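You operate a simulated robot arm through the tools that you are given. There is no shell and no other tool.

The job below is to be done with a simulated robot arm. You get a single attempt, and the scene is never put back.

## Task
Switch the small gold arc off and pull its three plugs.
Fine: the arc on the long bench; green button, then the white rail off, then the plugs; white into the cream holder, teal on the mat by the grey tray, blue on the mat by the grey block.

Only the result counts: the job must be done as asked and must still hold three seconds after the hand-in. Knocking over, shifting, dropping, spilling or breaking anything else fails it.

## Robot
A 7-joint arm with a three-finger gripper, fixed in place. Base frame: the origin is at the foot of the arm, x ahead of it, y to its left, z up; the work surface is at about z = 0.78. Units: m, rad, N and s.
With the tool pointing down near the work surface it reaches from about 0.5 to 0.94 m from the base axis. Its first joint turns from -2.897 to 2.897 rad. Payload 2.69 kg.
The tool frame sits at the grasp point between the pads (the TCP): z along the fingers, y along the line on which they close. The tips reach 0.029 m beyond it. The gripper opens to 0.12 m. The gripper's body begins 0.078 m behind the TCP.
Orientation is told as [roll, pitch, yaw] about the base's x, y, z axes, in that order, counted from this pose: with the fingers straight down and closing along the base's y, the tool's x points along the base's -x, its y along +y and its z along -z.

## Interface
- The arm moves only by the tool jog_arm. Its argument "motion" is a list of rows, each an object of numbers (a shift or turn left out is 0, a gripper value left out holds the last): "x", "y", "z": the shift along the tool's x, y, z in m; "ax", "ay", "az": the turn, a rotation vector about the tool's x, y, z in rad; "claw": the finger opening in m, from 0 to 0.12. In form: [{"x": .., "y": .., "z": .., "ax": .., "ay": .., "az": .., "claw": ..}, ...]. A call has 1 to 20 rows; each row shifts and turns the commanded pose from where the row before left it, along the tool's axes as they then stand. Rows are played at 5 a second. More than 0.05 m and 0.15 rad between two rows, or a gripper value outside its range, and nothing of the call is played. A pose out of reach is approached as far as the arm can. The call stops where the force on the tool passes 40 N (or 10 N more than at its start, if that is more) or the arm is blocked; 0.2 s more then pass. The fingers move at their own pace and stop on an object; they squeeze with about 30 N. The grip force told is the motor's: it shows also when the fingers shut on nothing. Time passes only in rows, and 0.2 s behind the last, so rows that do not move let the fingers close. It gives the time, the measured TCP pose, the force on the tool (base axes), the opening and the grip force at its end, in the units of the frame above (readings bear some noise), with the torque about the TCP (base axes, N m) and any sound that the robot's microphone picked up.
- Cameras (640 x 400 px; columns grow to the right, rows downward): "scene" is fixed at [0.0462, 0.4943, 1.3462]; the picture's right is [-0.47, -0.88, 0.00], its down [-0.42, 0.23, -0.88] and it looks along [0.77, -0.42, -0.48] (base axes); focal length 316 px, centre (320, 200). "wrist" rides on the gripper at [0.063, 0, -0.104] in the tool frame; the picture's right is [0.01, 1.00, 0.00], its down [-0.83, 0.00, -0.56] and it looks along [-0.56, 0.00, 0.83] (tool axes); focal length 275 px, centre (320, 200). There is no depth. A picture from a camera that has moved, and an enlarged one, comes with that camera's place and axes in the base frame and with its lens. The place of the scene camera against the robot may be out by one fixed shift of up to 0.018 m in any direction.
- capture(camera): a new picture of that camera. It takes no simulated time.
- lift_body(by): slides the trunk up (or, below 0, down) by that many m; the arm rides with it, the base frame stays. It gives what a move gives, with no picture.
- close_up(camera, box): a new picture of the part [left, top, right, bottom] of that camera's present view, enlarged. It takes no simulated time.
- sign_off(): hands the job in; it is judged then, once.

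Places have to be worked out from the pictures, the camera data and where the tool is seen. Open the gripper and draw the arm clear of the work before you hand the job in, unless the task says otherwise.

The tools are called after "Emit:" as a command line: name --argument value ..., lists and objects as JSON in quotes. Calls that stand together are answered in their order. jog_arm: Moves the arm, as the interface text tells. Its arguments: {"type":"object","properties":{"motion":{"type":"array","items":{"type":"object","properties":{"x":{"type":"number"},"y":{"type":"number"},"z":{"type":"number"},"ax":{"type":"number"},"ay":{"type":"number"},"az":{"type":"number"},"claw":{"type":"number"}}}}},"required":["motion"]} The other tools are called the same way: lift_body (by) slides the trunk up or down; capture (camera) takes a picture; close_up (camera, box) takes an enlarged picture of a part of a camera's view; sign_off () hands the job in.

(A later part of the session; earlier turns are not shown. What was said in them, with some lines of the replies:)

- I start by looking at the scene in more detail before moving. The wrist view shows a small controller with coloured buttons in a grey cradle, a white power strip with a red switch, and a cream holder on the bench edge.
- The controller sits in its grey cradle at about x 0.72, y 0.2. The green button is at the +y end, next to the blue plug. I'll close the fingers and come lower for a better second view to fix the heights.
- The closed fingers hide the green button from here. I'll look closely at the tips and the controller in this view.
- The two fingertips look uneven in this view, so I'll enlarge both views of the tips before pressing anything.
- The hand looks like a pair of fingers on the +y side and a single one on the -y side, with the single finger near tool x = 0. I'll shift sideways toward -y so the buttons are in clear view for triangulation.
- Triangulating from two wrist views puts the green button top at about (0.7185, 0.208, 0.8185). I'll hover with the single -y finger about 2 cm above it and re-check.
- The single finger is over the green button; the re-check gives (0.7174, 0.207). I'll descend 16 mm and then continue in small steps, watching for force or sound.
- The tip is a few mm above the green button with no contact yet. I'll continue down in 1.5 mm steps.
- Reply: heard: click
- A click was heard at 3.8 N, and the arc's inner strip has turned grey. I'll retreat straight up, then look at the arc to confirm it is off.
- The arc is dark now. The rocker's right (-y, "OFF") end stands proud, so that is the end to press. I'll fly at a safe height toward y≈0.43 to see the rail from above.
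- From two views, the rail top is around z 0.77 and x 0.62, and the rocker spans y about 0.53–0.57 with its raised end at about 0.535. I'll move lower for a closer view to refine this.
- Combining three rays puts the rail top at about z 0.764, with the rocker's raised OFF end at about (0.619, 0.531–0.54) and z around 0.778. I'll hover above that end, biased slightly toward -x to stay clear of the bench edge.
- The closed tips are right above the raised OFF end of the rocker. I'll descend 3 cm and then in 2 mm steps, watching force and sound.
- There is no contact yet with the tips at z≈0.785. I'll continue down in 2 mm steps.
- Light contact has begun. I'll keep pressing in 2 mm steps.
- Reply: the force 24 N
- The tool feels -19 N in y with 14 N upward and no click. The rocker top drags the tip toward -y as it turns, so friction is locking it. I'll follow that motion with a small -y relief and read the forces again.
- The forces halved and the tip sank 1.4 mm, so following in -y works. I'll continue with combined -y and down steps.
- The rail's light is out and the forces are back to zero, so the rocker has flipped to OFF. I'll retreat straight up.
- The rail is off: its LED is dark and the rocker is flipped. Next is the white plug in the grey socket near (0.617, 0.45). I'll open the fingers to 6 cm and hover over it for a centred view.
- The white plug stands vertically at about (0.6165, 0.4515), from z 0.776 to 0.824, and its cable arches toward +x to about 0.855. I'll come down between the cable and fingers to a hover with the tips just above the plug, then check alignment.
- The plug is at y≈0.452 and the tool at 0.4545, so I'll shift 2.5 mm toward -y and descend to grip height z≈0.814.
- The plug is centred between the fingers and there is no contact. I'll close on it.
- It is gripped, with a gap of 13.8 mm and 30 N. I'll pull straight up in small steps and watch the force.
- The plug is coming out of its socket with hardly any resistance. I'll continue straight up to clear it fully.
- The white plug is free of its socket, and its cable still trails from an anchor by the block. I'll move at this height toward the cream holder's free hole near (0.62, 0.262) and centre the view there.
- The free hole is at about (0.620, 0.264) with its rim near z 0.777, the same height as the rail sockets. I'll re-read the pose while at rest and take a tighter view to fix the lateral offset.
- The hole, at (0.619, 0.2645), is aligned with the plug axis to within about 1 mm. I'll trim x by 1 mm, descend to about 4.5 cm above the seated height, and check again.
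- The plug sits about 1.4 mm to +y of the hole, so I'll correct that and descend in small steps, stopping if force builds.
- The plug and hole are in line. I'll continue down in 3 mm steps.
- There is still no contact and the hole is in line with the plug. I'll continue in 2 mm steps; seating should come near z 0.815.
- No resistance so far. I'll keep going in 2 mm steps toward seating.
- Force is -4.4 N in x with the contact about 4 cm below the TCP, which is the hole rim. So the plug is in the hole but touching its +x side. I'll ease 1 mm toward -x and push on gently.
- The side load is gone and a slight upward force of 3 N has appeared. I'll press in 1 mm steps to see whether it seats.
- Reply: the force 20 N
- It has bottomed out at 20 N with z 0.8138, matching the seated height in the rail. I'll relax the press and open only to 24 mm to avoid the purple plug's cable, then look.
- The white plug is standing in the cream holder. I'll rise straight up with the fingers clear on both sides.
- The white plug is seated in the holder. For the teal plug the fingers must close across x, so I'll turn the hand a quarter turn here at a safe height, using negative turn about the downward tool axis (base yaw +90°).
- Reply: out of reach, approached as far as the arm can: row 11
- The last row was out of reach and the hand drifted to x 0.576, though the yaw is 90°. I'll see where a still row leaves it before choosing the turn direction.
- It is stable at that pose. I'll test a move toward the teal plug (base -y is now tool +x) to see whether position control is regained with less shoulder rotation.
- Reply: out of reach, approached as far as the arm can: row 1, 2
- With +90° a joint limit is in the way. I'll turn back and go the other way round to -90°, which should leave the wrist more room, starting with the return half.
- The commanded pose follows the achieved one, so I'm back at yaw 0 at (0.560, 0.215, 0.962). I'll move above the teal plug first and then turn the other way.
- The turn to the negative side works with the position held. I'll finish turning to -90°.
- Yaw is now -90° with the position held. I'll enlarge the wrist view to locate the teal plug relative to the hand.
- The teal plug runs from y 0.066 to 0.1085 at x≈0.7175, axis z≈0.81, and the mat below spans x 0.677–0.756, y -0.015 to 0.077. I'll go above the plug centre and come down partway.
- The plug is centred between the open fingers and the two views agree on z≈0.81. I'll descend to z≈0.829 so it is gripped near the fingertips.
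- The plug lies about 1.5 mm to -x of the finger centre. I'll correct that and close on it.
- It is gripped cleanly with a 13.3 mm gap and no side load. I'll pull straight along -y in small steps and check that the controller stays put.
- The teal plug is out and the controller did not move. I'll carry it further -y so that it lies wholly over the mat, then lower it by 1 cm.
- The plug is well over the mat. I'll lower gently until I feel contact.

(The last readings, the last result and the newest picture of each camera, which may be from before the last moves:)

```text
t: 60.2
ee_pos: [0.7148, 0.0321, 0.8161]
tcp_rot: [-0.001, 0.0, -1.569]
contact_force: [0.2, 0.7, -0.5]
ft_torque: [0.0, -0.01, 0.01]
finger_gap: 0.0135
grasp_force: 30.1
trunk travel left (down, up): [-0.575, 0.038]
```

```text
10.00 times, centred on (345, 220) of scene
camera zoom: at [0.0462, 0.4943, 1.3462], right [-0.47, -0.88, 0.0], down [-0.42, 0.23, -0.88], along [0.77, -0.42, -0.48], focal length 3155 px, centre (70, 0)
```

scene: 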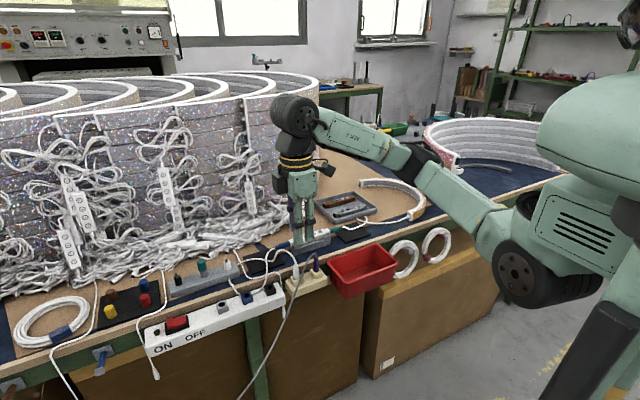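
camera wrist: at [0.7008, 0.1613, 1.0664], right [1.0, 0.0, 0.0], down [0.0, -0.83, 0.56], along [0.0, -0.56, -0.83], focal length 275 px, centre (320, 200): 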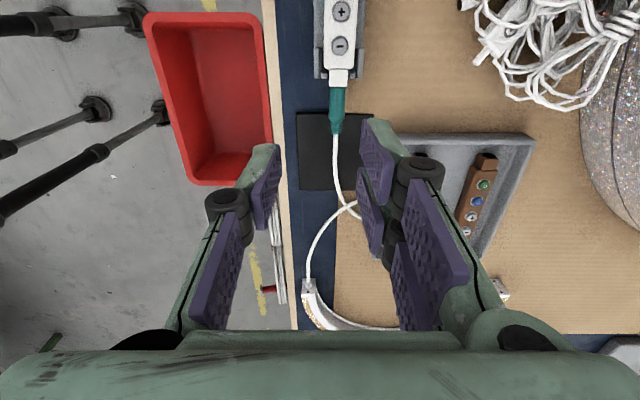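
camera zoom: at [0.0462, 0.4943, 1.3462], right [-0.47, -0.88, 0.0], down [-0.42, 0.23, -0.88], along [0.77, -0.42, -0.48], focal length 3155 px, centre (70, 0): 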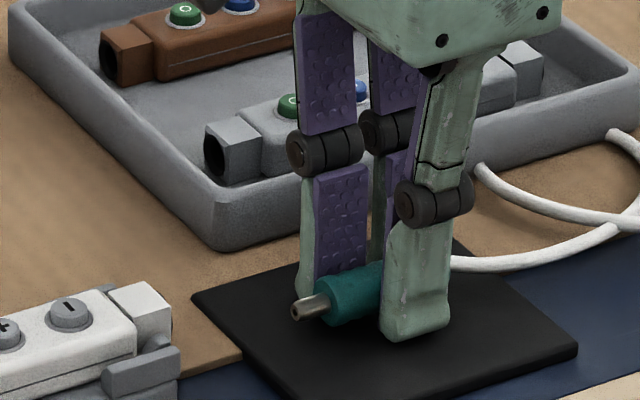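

Nothing is touched yet. I'll continue in 1 mm steps.

Emit:
jog_arm --motion '[{"z": 0.001}, {"z": 0.001}, {}]'

Emit:
close_up --camera "scene" --box '[320, 200, 370, 240]'

```text
t: 61.0
ee_pos: [0.7162, 0.0305, 0.8136]
tcp_rot: [0.0, 0.002, -1.569]
contact_force: [-1.2, 0.8, 3.5]
ft_torque: [0.0, 0.04, -0.02]
finger_gap: 0.0133
grasp_force: 30.4
trunk travel left (down, up): [-0.575, 0.038]
```

```text
10.00 times, centred on (345, 220) of scene
camera zoom: at [0.0462, 0.4943, 1.3462], right [-0.47, -0.88, 0.0], down [-0.42, 0.23, -0.88], along [0.77, -0.42, -0.48], focal length 3155 px, centre (70, 0)
```

zoom: 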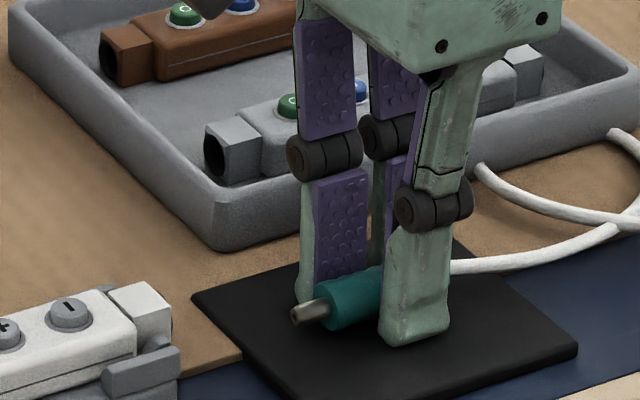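

There is contact at 3.5 N, so I'll ease up half a millimetre and open the fingers modestly to release the plug.

Emit:
jog_arm --motion '[{"z": -0.0006}, {"claw": 0.03}, {}, {}]'

Emit:
close_up --camera "scene" --box '[310, 195, 390, 250]'

Emit:
close_up --camera "wrist" --box '[230, 40, 410, 240]'

```text
t: 62.0
ee_pos: [0.7145, 0.0316, 0.8141]
tcp_rot: [0.002, -0.001, -1.57]
contact_force: [-0.3, -0.8, 6.8]
ft_torque: [-0.05, 0.03, -0.03]
finger_gap: 0.0286
grasp_force: 0.0
trunk travel left (down, up): [-0.575, 0.038]
```

```text
7.27 times, centred on (350, 222) of scene
camera zoom: at [0.0462, 0.4943, 1.3462], right [-0.47, -0.88, 0.0], down [-0.42, 0.23, -0.88], along [0.77, -0.42, -0.48], focal length 2294 px, centre (102, 36)
```

zoom: 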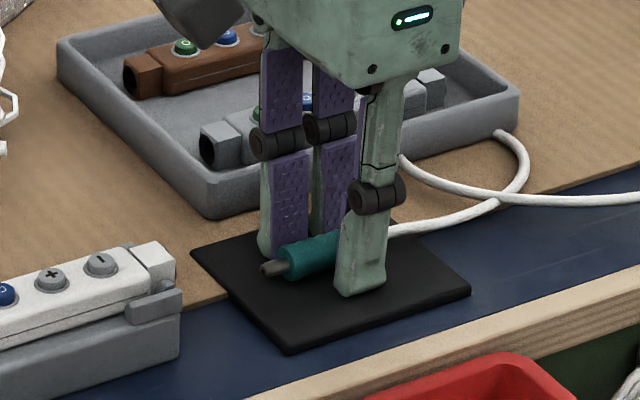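

```text
2.00 times, centred on (320, 140) of wrist
camera zoom: at [0.7157, 0.0941, 0.9187], right [1.0, 0.01, 0.0], down [0.0, -0.83, 0.56], along [0.0, -0.56, -0.83], focal length 551 px, centre (320, 320)
```

zoom: 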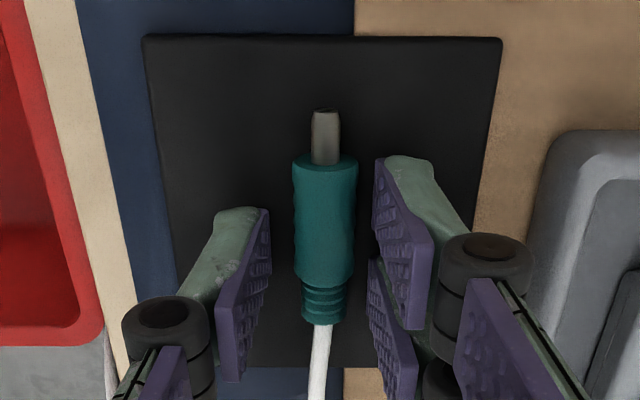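

The teal plug is lying on the mat between the open fingers. I'll lift straight up and check it stays.

Emit:
jog_arm --motion '[{"z": -0.004}, {"z": -0.01}, {"z": -0.02}, {"z": -0.03}, {"z": -0.03}, {"z": -0.03}, {"z": -0.03}, {}]'

Emit:
close_up --camera "scene" --box '[290, 175, 430, 265]'

Emit:
capture --camera "wrist"

```text
t: 63.8
ee_pos: [0.7154, 0.032, 0.9683]
tcp_rot: [-0.001, -0.001, -1.569]
contact_force: [-0.7, 0.7, -0.1]
ft_torque: [-0.01, -0.02, 0.0]
finger_gap: 0.0298
grasp_force: 0.0
trunk travel left (down, up): [-0.575, 0.038]
```

```text
4.44 times, centred on (360, 220) of scene
camera zoom: at [0.0462, 0.4943, 1.3462], right [-0.47, -0.88, 0.0], down [-0.42, 0.23, -0.88], along [0.77, -0.42, -0.48], focal length 1402 px, centre (142, 111)
```

zoom: 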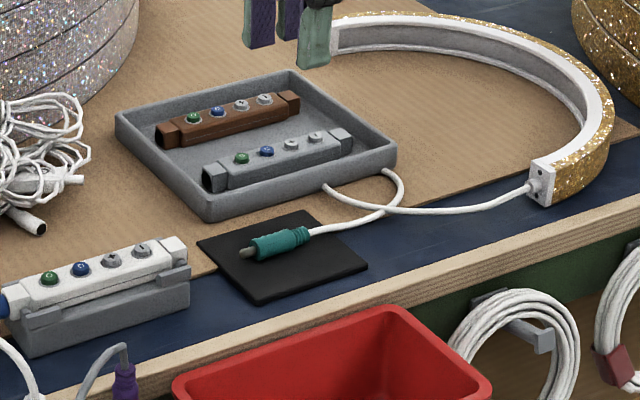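

```text
taken
camera wrist: at [0.7156, 0.0954, 1.072], right [1.0, 0.01, 0.0], down [0.01, -0.83, 0.56], along [0.0, -0.56, -0.83], focal length 275 px, centre (320, 200)
```

wrist: 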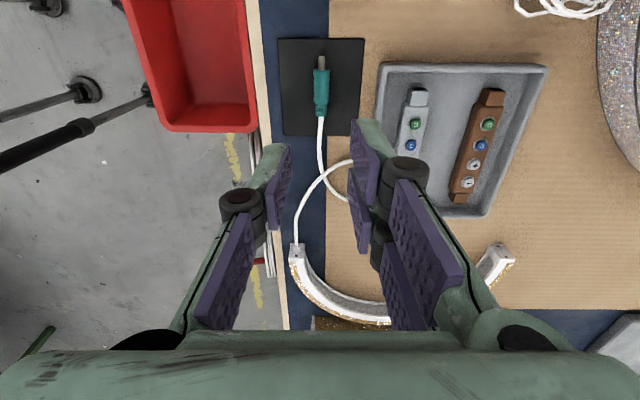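

The teal plug rests on its mat and nothing else moved. Now the blue plug near (0.7175, 0.264): I'll travel there at height with the same hand orientation.

Emit:
jog_arm --motion '[{"x": 0.0386, "claw": 0.04}, {"x": 0.0386}, {"x": 0.0386}, {"x": 0.0386}, {"x": 0.0386}, {"x": 0.039, "y": 0.002}, {}, {}]'

Emit:
capture --camera "wrist"

Emit:
close_up --camera "wrist" --box '[240, 20, 420, 220]'

Emit:
close_up --camera "scene" --box '[220, 200, 340, 300]'

```text
t: 65.6
ee_pos: [0.7171, 0.262, 0.9707]
tcp_rot: [0.0, 0.002, -1.57]
contact_force: [-0.1, 0.1, -0.4]
ft_torque: [0.02, 0.03, -0.01]
finger_gap: 0.0398
grasp_force: 0.0
trunk travel left (down, up): [-0.575, 0.038]
```

```text
taken
camera wrist: at [0.7182, 0.3254, 1.075], right [1.0, 0.01, 0.0], down [0.0, -0.83, 0.56], along [0.0, -0.56, -0.83], focal length 275 px, centre (320, 200)
```

wrist: 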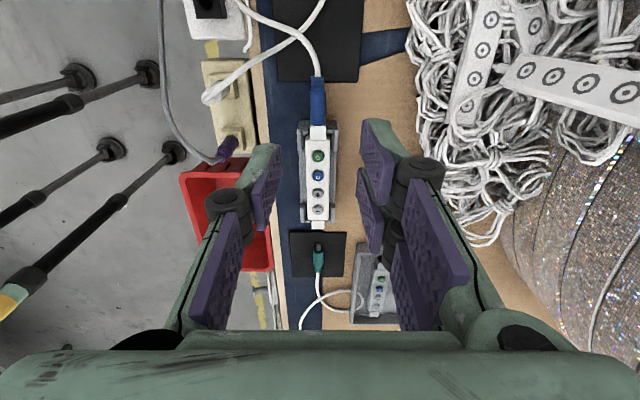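

```text
2.00 times, centred on (330, 120) of wrist
camera zoom: at [0.7182, 0.3254, 1.075], right [1.0, 0.01, 0.0], down [0.0, -0.83, 0.56], along [0.0, -0.56, -0.83], focal length 551 px, centre (300, 360)
```

zoom: 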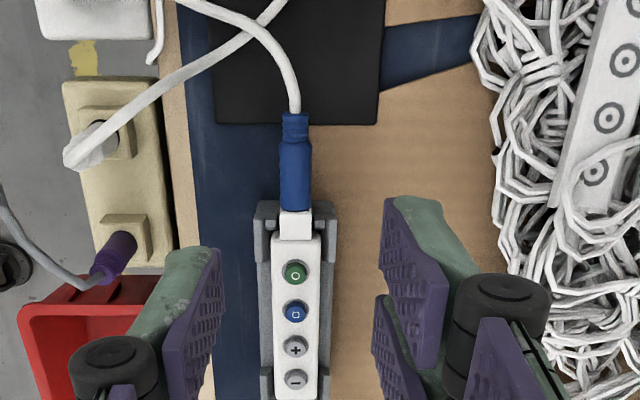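

```text
4.00 times, centred on (280, 250) of scene
camera zoom: at [0.0462, 0.4943, 1.3462], right [-0.47, -0.88, 0.0], down [-0.42, 0.23, -0.88], along [0.77, -0.42, -0.48], focal length 1262 px, centre (480, 0)
```

zoom: 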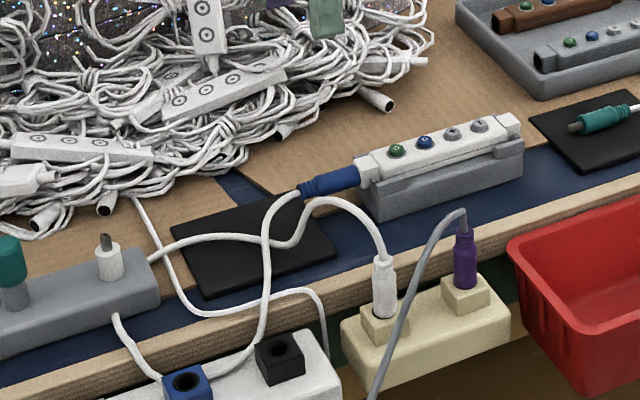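

The blue plug spans y≈0.235–0.280 at x≈0.717, and the white lead crosses the mat near (0.70, 0.30), so I'll later set the plug down on the mat's +x side. Now I'll centre on the plug and come down partway with a narrower opening.

Emit:
jog_arm --motion '[{"x": -0.0035, "claw": 0.034}, {"z": 0.033}, {"z": 0.033}, {"z": 0.033}, {}, {}]'

Emit:
close_up --camera "wrist" --box '[220, 20, 420, 220]'

Emit:
close_up --camera "scene" --box '[240, 190, 340, 275]'

```text
t: 67.0
ee_pos: [0.7171, 0.2605, 0.8686]
tcp_rot: [0.001, 0.001, -1.571]
contact_force: [-0.1, 0.6, 0.4]
ft_torque: [0.03, -0.01, 0.02]
finger_gap: 0.0341
grasp_force: 0.0
trunk travel left (down, up): [-0.575, 0.038]
```

```text
2.00 times, centred on (320, 120) of wrist
camera zoom: at [0.7171, 0.3236, 0.9733], right [1.0, 0.01, 0.0], down [0.0, -0.83, 0.56], along [0.0, -0.56, -0.83], focal length 551 px, centre (320, 360)
```

zoom: 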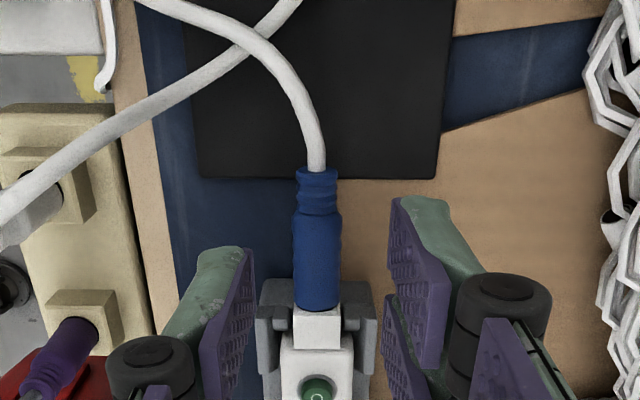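

```text
4.71 times, centred on (290, 232) of scene
camera zoom: at [0.0462, 0.4943, 1.3462], right [-0.47, -0.88, 0.0], down [-0.42, 0.23, -0.88], along [0.77, -0.42, -0.48], focal length 1484 px, centre (461, 47)
```

zoom: 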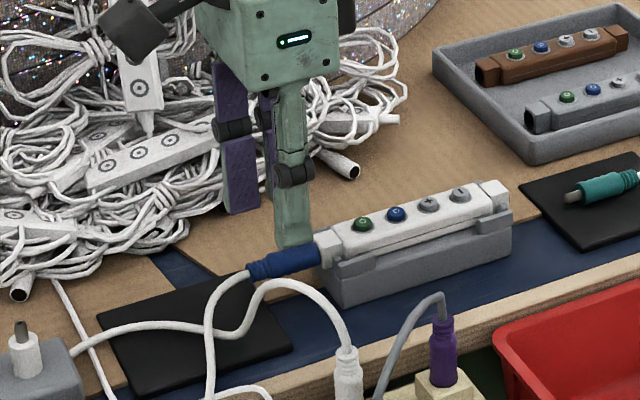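

The blue plug spans y 0.234–0.280 with its centre at x 0.717. I'll nudge 2 mm toward -y and descend to z≈0.829 as with the teal one.

Emit:
jog_arm --motion '[{"x": -0.002, "z": 0.014}, {"z": 0.014}, {"z": 0.012}, {}, {}]'

Emit:
close_up --camera "wrist" --box '[220, 40, 420, 240]'

Emit:
close_up --camera "scene" --box '[250, 200, 330, 260]'

```text
t: 68.2
ee_pos: [0.7183, 0.2572, 0.828]
tcp_rot: [0.0, 0.0, -1.569]
contact_force: [0.2, 0.7, -0.4]
ft_torque: [-0.03, -0.03, 0.0]
finger_gap: 0.0339
grasp_force: 0.0
trunk travel left (down, up): [-0.575, 0.038]
```

```text
2.00 times, centred on (320, 140) of wrist
camera zoom: at [0.7176, 0.3201, 0.9328], right [1.0, 0.01, 0.0], down [0.0, -0.83, 0.56], along [0.0, -0.56, -0.83], focal length 551 px, centre (320, 320)
```

zoom: 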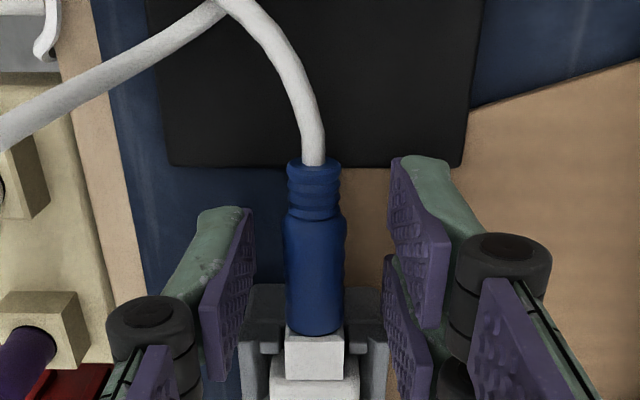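

```text
6.67 times, centred on (290, 230) of scene
camera zoom: at [0.0462, 0.4943, 1.3462], right [-0.47, -0.88, 0.0], down [-0.42, 0.23, -0.88], along [0.77, -0.42, -0.48], focal length 2103 px, centre (520, 0)
```

zoom: 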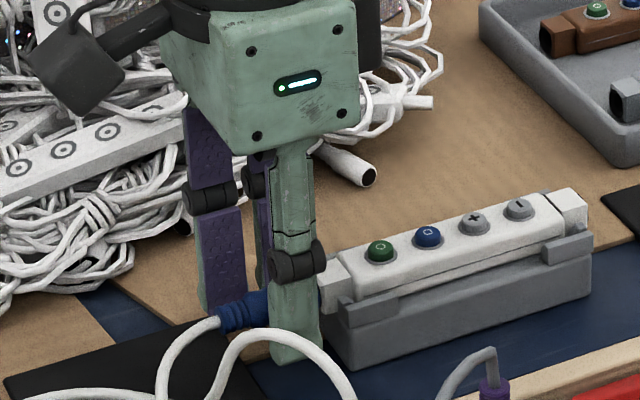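

The plug is about 1 mm to -x of centre. I'll correct and close.

Emit:
jog_arm --motion '[{"y": -0.0012, "x": 0.001}, {"claw": 0.0}, {}, {}, {}]'

Emit:
close_up --camera "wrist" --box '[220, 40, 420, 240]'

```text
t: 69.4
ee_pos: [0.7163, 0.2581, 0.8285]
tcp_rot: [0.001, -0.002, -1.57]
contact_force: [0.5, 0.4, -0.2]
ft_torque: [0.03, 0.0, 0.05]
finger_gap: 0.0136
grasp_force: 29.9
trunk travel left (down, up): [-0.575, 0.038]
```

```text
2.00 times, centred on (320, 140) of wrist
camera zoom: at [0.7166, 0.3211, 0.9325], right [1.0, 0.01, 0.0], down [0.0, -0.83, 0.56], along [0.0, -0.56, -0.83], focal length 551 px, centre (320, 320)
```

zoom: 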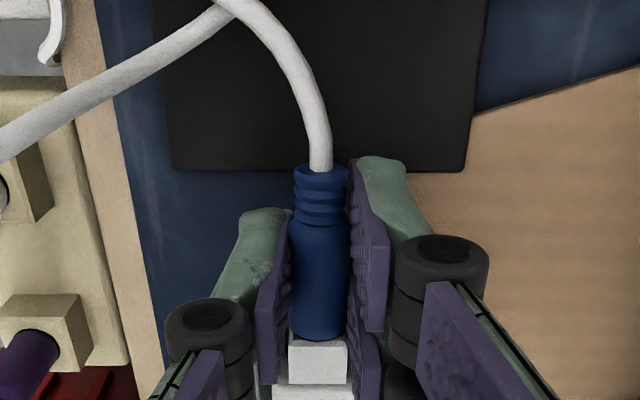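

The blue plug is gripped with a 13.6 mm gap and no side load. I'll pull straight along +y in small steps.

Emit:
jog_arm --motion '[{"x": 0.002}, {"x": 0.002}, {"x": 0.003}, {"x": 0.003}, {"x": 0.004}, {}]'

Emit:
close_up --camera "wrist" --box '[220, 40, 420, 240]'

Emit:
close_up --camera "scene" --box '[230, 200, 350, 290]'

```text
t: 70.8
ee_pos: [0.7166, 0.2713, 0.8279]
tcp_rot: [0.0, 0.0, -1.571]
contact_force: [1.3, 0.4, -0.6]
ft_torque: [0.02, 0.0, 0.02]
finger_gap: 0.0132
grasp_force: 30.3
trunk travel left (down, up): [-0.575, 0.038]
```

```text
2.00 times, centred on (320, 140) of wrist
camera zoom: at [0.7173, 0.3354, 0.9337], right [1.0, 0.01, 0.0], down [0.0, -0.83, 0.56], along [0.0, -0.56, -0.83], focal length 551 px, centre (320, 320)
```

zoom: 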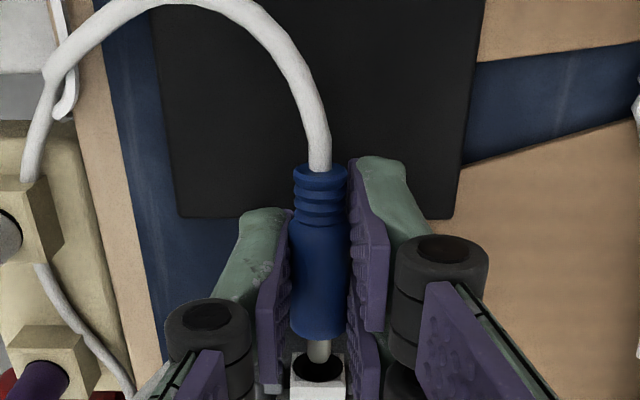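

```text
4.44 times, centred on (290, 245) of scene
camera zoom: at [0.0462, 0.4943, 1.3462], right [-0.47, -0.88, 0.0], down [-0.42, 0.23, -0.88], along [0.77, -0.42, -0.48], focal length 1402 px, centre (453, 0)
```

zoom: 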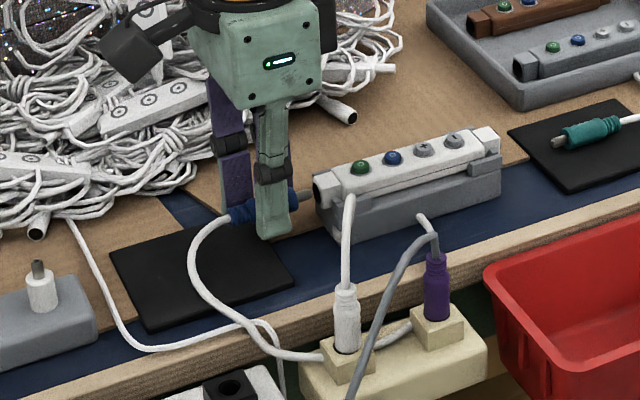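

The blue plug is out and the lead has dropped away from the mat, leaving it clear. I'll carry the plug over the middle of the mat and lower 1 cm.

Emit:
jog_arm --motion '[{"x": 0.005}, {"x": 0.01}, {"x": 0.01}, {"x": 0.01}, {"x": 0.008}, {"z": 0.005}, {"z": 0.004}, {}]'

Emit:
close_up --camera "wrist" --box '[220, 40, 420, 240]'

Emit:
close_up --camera "scene" --box '[230, 200, 350, 290]'

```text
t: 72.6
ee_pos: [0.7173, 0.3154, 0.8202]
tcp_rot: [0.001, 0.003, -1.57]
contact_force: [0.2, -0.7, 0.7]
ft_torque: [0.01, 0.0, 0.01]
finger_gap: 0.0132
grasp_force: 29.6
trunk travel left (down, up): [-0.575, 0.038]
```

```text
2.00 times, centred on (320, 140) of wrist
camera zoom: at [0.7174, 0.3782, 0.9246], right [1.0, 0.01, 0.0], down [0.0, -0.83, 0.56], along [0.0, -0.56, -0.83], focal length 551 px, centre (320, 320)
```

zoom: 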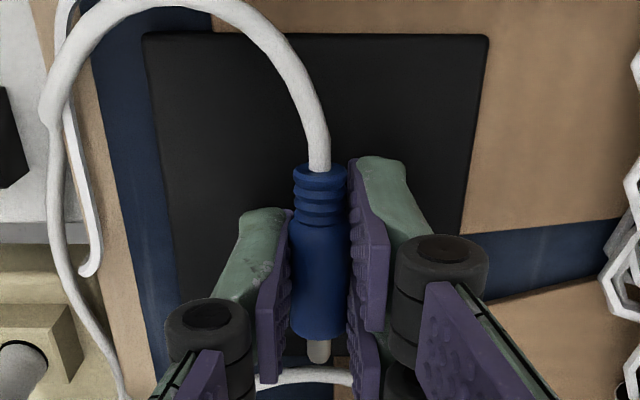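

```text
4.44 times, centred on (290, 245) of scene
camera zoom: at [0.0462, 0.4943, 1.3462], right [-0.47, -0.88, 0.0], down [-0.42, 0.23, -0.88], along [0.77, -0.42, -0.48], focal length 1402 px, centre (453, 0)
```

zoom: 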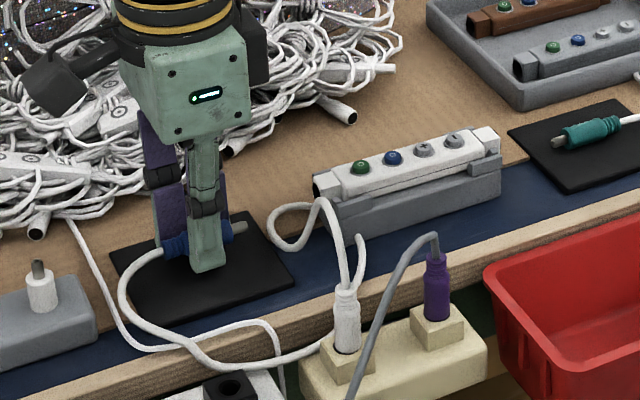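

The plug is over the middle of the mat with no cable underneath. I'll lower gently until contact.

Emit:
jog_arm --motion '[{"z": 0.0015}, {"z": 0.0015}, {"z": 0.001}, {"z": 0.001}, {}]'

Emit:
close_up --camera "scene" --box '[240, 205, 320, 265]'

```text
t: 73.8
ee_pos: [0.7158, 0.3149, 0.8156]
tcp_rot: [0.001, 0.001, -1.569]
contact_force: [1.0, -0.6, 0.1]
ft_torque: [-0.03, 0.0, -0.01]
finger_gap: 0.0133
grasp_force: 30.2
trunk travel left (down, up): [-0.575, 0.038]
```

```text
6.67 times, centred on (280, 235) of scene
camera zoom: at [0.0462, 0.4943, 1.3462], right [-0.47, -0.88, 0.0], down [-0.42, 0.23, -0.88], along [0.77, -0.42, -0.48], focal length 2103 px, centre (587, -33)
```

zoom: 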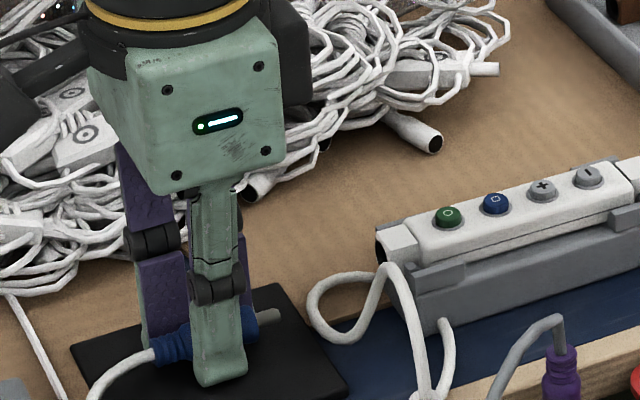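

No contact yet, at z 0.8156. I'll take two more 1 mm steps.

Emit:
jog_arm --motion '[{"z": 0.001}, {"z": 0.0008}, {}]'

```text
t: 74.6
ee_pos: [0.717, 0.315, 0.8136]
tcp_rot: [0.001, 0.001, -1.57]
contact_force: [-0.1, -0.2, 0.4]
ft_torque: [-0.02, 0.01, 0.01]
finger_gap: 0.0133
grasp_force: 30.1
trunk travel left (down, up): [-0.575, 0.038]
```

Still free. I'll take one more millimetre, then release if contact shows.

Emit:
jog_arm --motion '[{"z": 0.0007}, {"z": 0.0005}, {}]'

```text
t: 75.4
ee_pos: [0.7168, 0.3155, 0.8136]
tcp_rot: [0.003, 0.003, -1.571]
contact_force: [4.9, 3.4, 7.8]
ft_torque: [0.01, -0.11, 0.06]
finger_gap: 0.0133
grasp_force: 30.0
trunk travel left (down, up): [-0.575, 0.038]
```

Contact is made at 7.8 N upward. I'll ease up slightly and open modestly to release the plug.

Emit:
jog_arm --motion '[{"z": -0.0012}, {"claw": 0.03}, {}, {}]'

Emit:
close_up --camera "wrist" --box '[220, 40, 420, 240]'

Emit:
close_up --camera "scene" --box '[230, 200, 350, 290]'

```text
t: 76.4
ee_pos: [0.7169, 0.3148, 0.8149]
tcp_rot: [0.0, 0.001, -1.569]
contact_force: [-1.1, -0.1, 5.9]
ft_torque: [-0.04, 0.06, -0.03]
finger_gap: 0.0287
grasp_force: 0.0
trunk travel left (down, up): [-0.575, 0.038]
```

```text
2.00 times, centred on (320, 140) of wrist
camera zoom: at [0.7162, 0.3776, 0.9187], right [1.0, 0.01, 0.0], down [0.0, -0.83, 0.56], along [0.0, -0.56, -0.83], focal length 551 px, centre (320, 320)
```

zoom: 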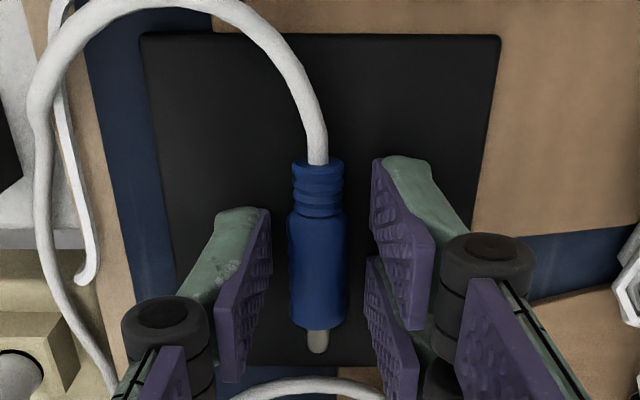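

```text
4.44 times, centred on (290, 245) of scene
camera zoom: at [0.0462, 0.4943, 1.3462], right [-0.47, -0.88, 0.0], down [-0.42, 0.23, -0.88], along [0.77, -0.42, -0.48], focal length 1402 px, centre (453, 0)
```

zoom: 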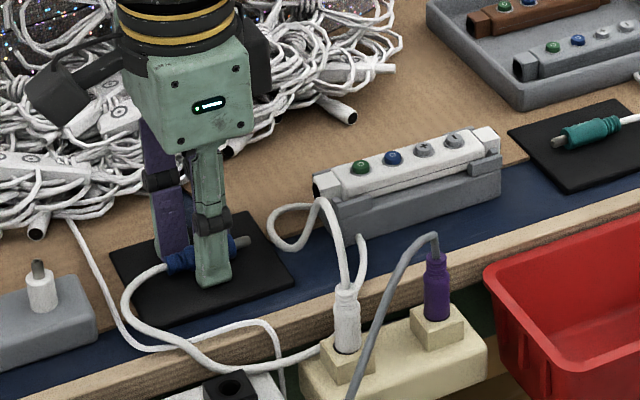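

The blue plug lies wholly on its mat. I'll lift straight up slowly and check all three plugs.

Emit:
jog_arm --motion '[{"z": -0.004}, {"z": -0.01}, {"z": -0.02}, {"z": -0.03}, {"z": -0.03}, {"z": -0.03}, {"z": -0.03}, {"z": -0.03}, {}]'

Emit:
close_up --camera "scene" --box '[220, 190, 380, 300]'

Emit:
capture --camera "wrist"

```text
t: 78.4
ee_pos: [0.7165, 0.313, 0.9975]
tcp_rot: [0.0, 0.001, -1.569]
contact_force: [0.6, 0.6, 0.7]
ft_torque: [0.01, 0.01, 0.02]
finger_gap: 0.0299
grasp_force: 0.1
trunk travel left (down, up): [-0.575, 0.038]
```

```text
3.64 times, centred on (300, 245) of scene
camera zoom: at [0.0462, 0.4943, 1.3462], right [-0.47, -0.88, 0.0], down [-0.42, 0.23, -0.88], along [0.77, -0.42, -0.48], focal length 1147 px, centre (393, 36)
```

zoom: 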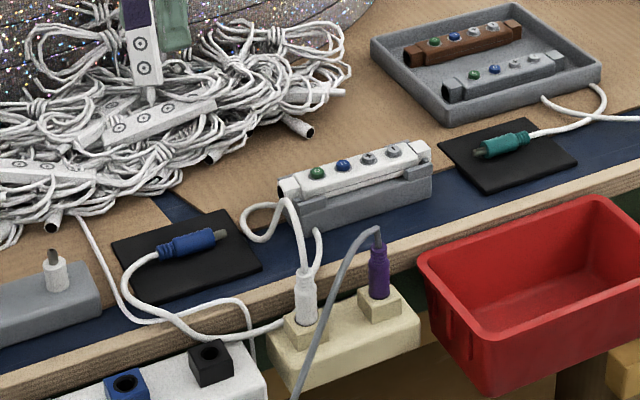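

```text
taken
camera wrist: at [0.7176, 0.3773, 1.1024], right [1.0, 0.01, 0.0], down [0.0, -0.83, 0.56], along [0.0, -0.56, -0.83], focal length 275 px, centre (320, 200)
```

wrist: 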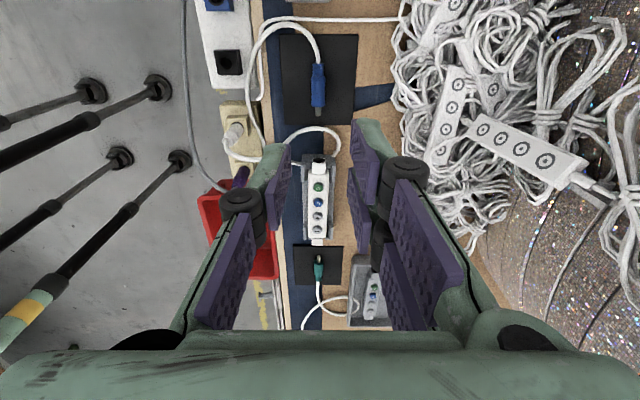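

All three plugs look right from here. I'll enlarge the holder, the rail and the controller to verify before drawing clear.

Emit:
close_up --camera "scene" --box '[270, 215, 350, 300]'

Emit:
close_up --camera "scene" --box '[90, 240, 290, 365]'

Emit:
close_up --camera "scene" --box '[330, 160, 440, 250]'

```text
4.71 times, centred on (310, 258) of scene
camera zoom: at [0.0462, 0.4943, 1.3462], right [-0.47, -0.88, 0.0], down [-0.42, 0.23, -0.88], along [0.77, -0.42, -0.48], focal length 1484 px, centre (367, -71)
```

zoom: 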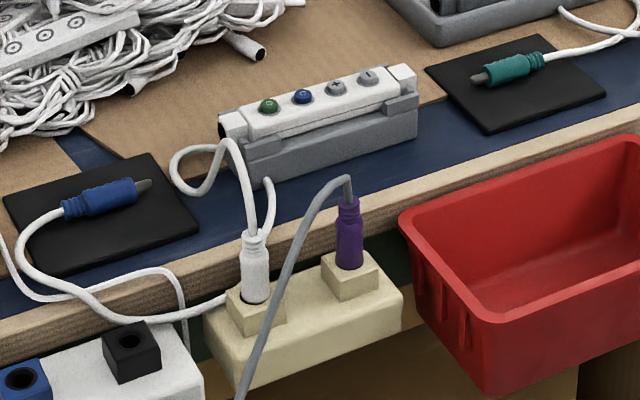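

```text
3.20 times, centred on (190, 302) of scene
camera zoom: at [0.0462, 0.4943, 1.3462], right [-0.47, -0.88, 0.0], down [-0.42, 0.23, -0.88], along [0.77, -0.42, -0.48], focal length 1010 px, centre (736, -128)
```

zoom: 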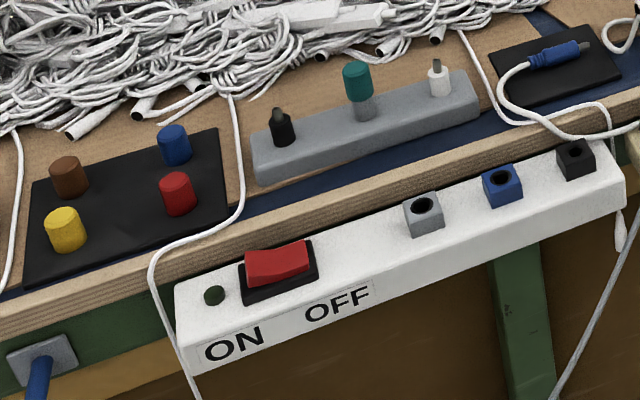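

```text
4.44 times, centred on (385, 205) of scene
camera zoom: at [0.0462, 0.4943, 1.3462], right [-0.47, -0.88, 0.0], down [-0.42, 0.23, -0.88], along [0.77, -0.42, -0.48], focal length 1402 px, centre (31, 178)
```

zoom: 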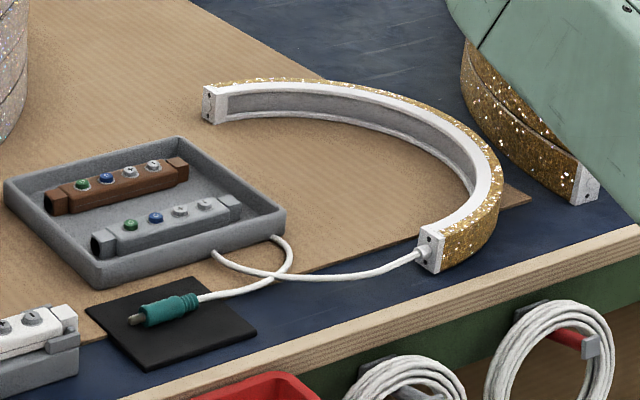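

The arc is dark, the rail is off, white is upright in the holder, and teal and blue lie on their mats. The controller and everything else are unmoved. I'll open the gripper and draw the arm up and clear.

Emit:
jog_arm --motion '[{"z": -0.03, "claw": 0.08}, {"z": -0.03}, {"z": -0.03}, {"z": -0.02}, {}, {}, {}, {}]'

Emit:
capture --camera "scene"

```text
t: 80.2
ee_pos: [0.7142, 0.3145, 1.1057]
tcp_rot: [0.0, 0.001, -1.572]
contact_force: [1.3, 0.1, 0.2]
ft_torque: [0.0, -0.01, 0.04]
finger_gap: 0.08
grasp_force: 0.0
trunk travel left (down, up): [-0.575, 0.038]
```

```text
taken
```

scene: 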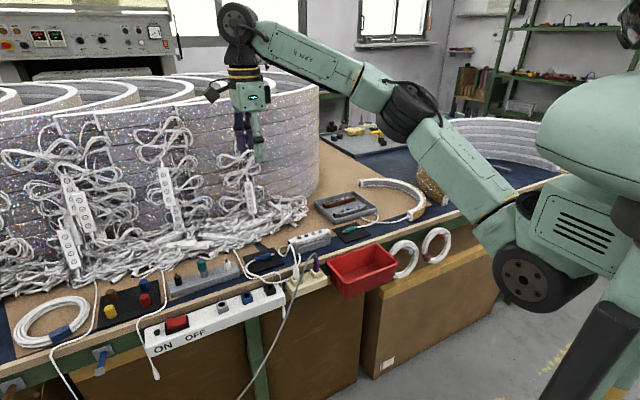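

The arm is up and clear with the gripper open, and the scene is settled with every item in its asked place. I'm handing the job in.

Emit:
sign_off

```text
The job is handed in.
```

The small gold arc on the long bench is switched off and its three plugs are pulled, done in the order you gave. I've handed the job in, but I haven't seen the judge's result.

1. **Green button:** I pressed it once. It clicked and the arc went dark.
2. **White rail:** I flipped its switch to OFF, and its light went out.
3. **White plug:** It is in the free hole of the cream holder, pushed in until it stopped.
4. **Teal plug:** It is lying on the mat by the grey tray.
5. **Blue plug:** It is lying on the mat by the grey block.

The last pictures showed all three plugs staying put and nothing else knocked over or shifted. The lead between the white and blue plugs slipped when I pulled the blue one. It now lies in loops by the controller's cradle and the cream holder.

The gripper is open and the arm is raised clear of the bench.
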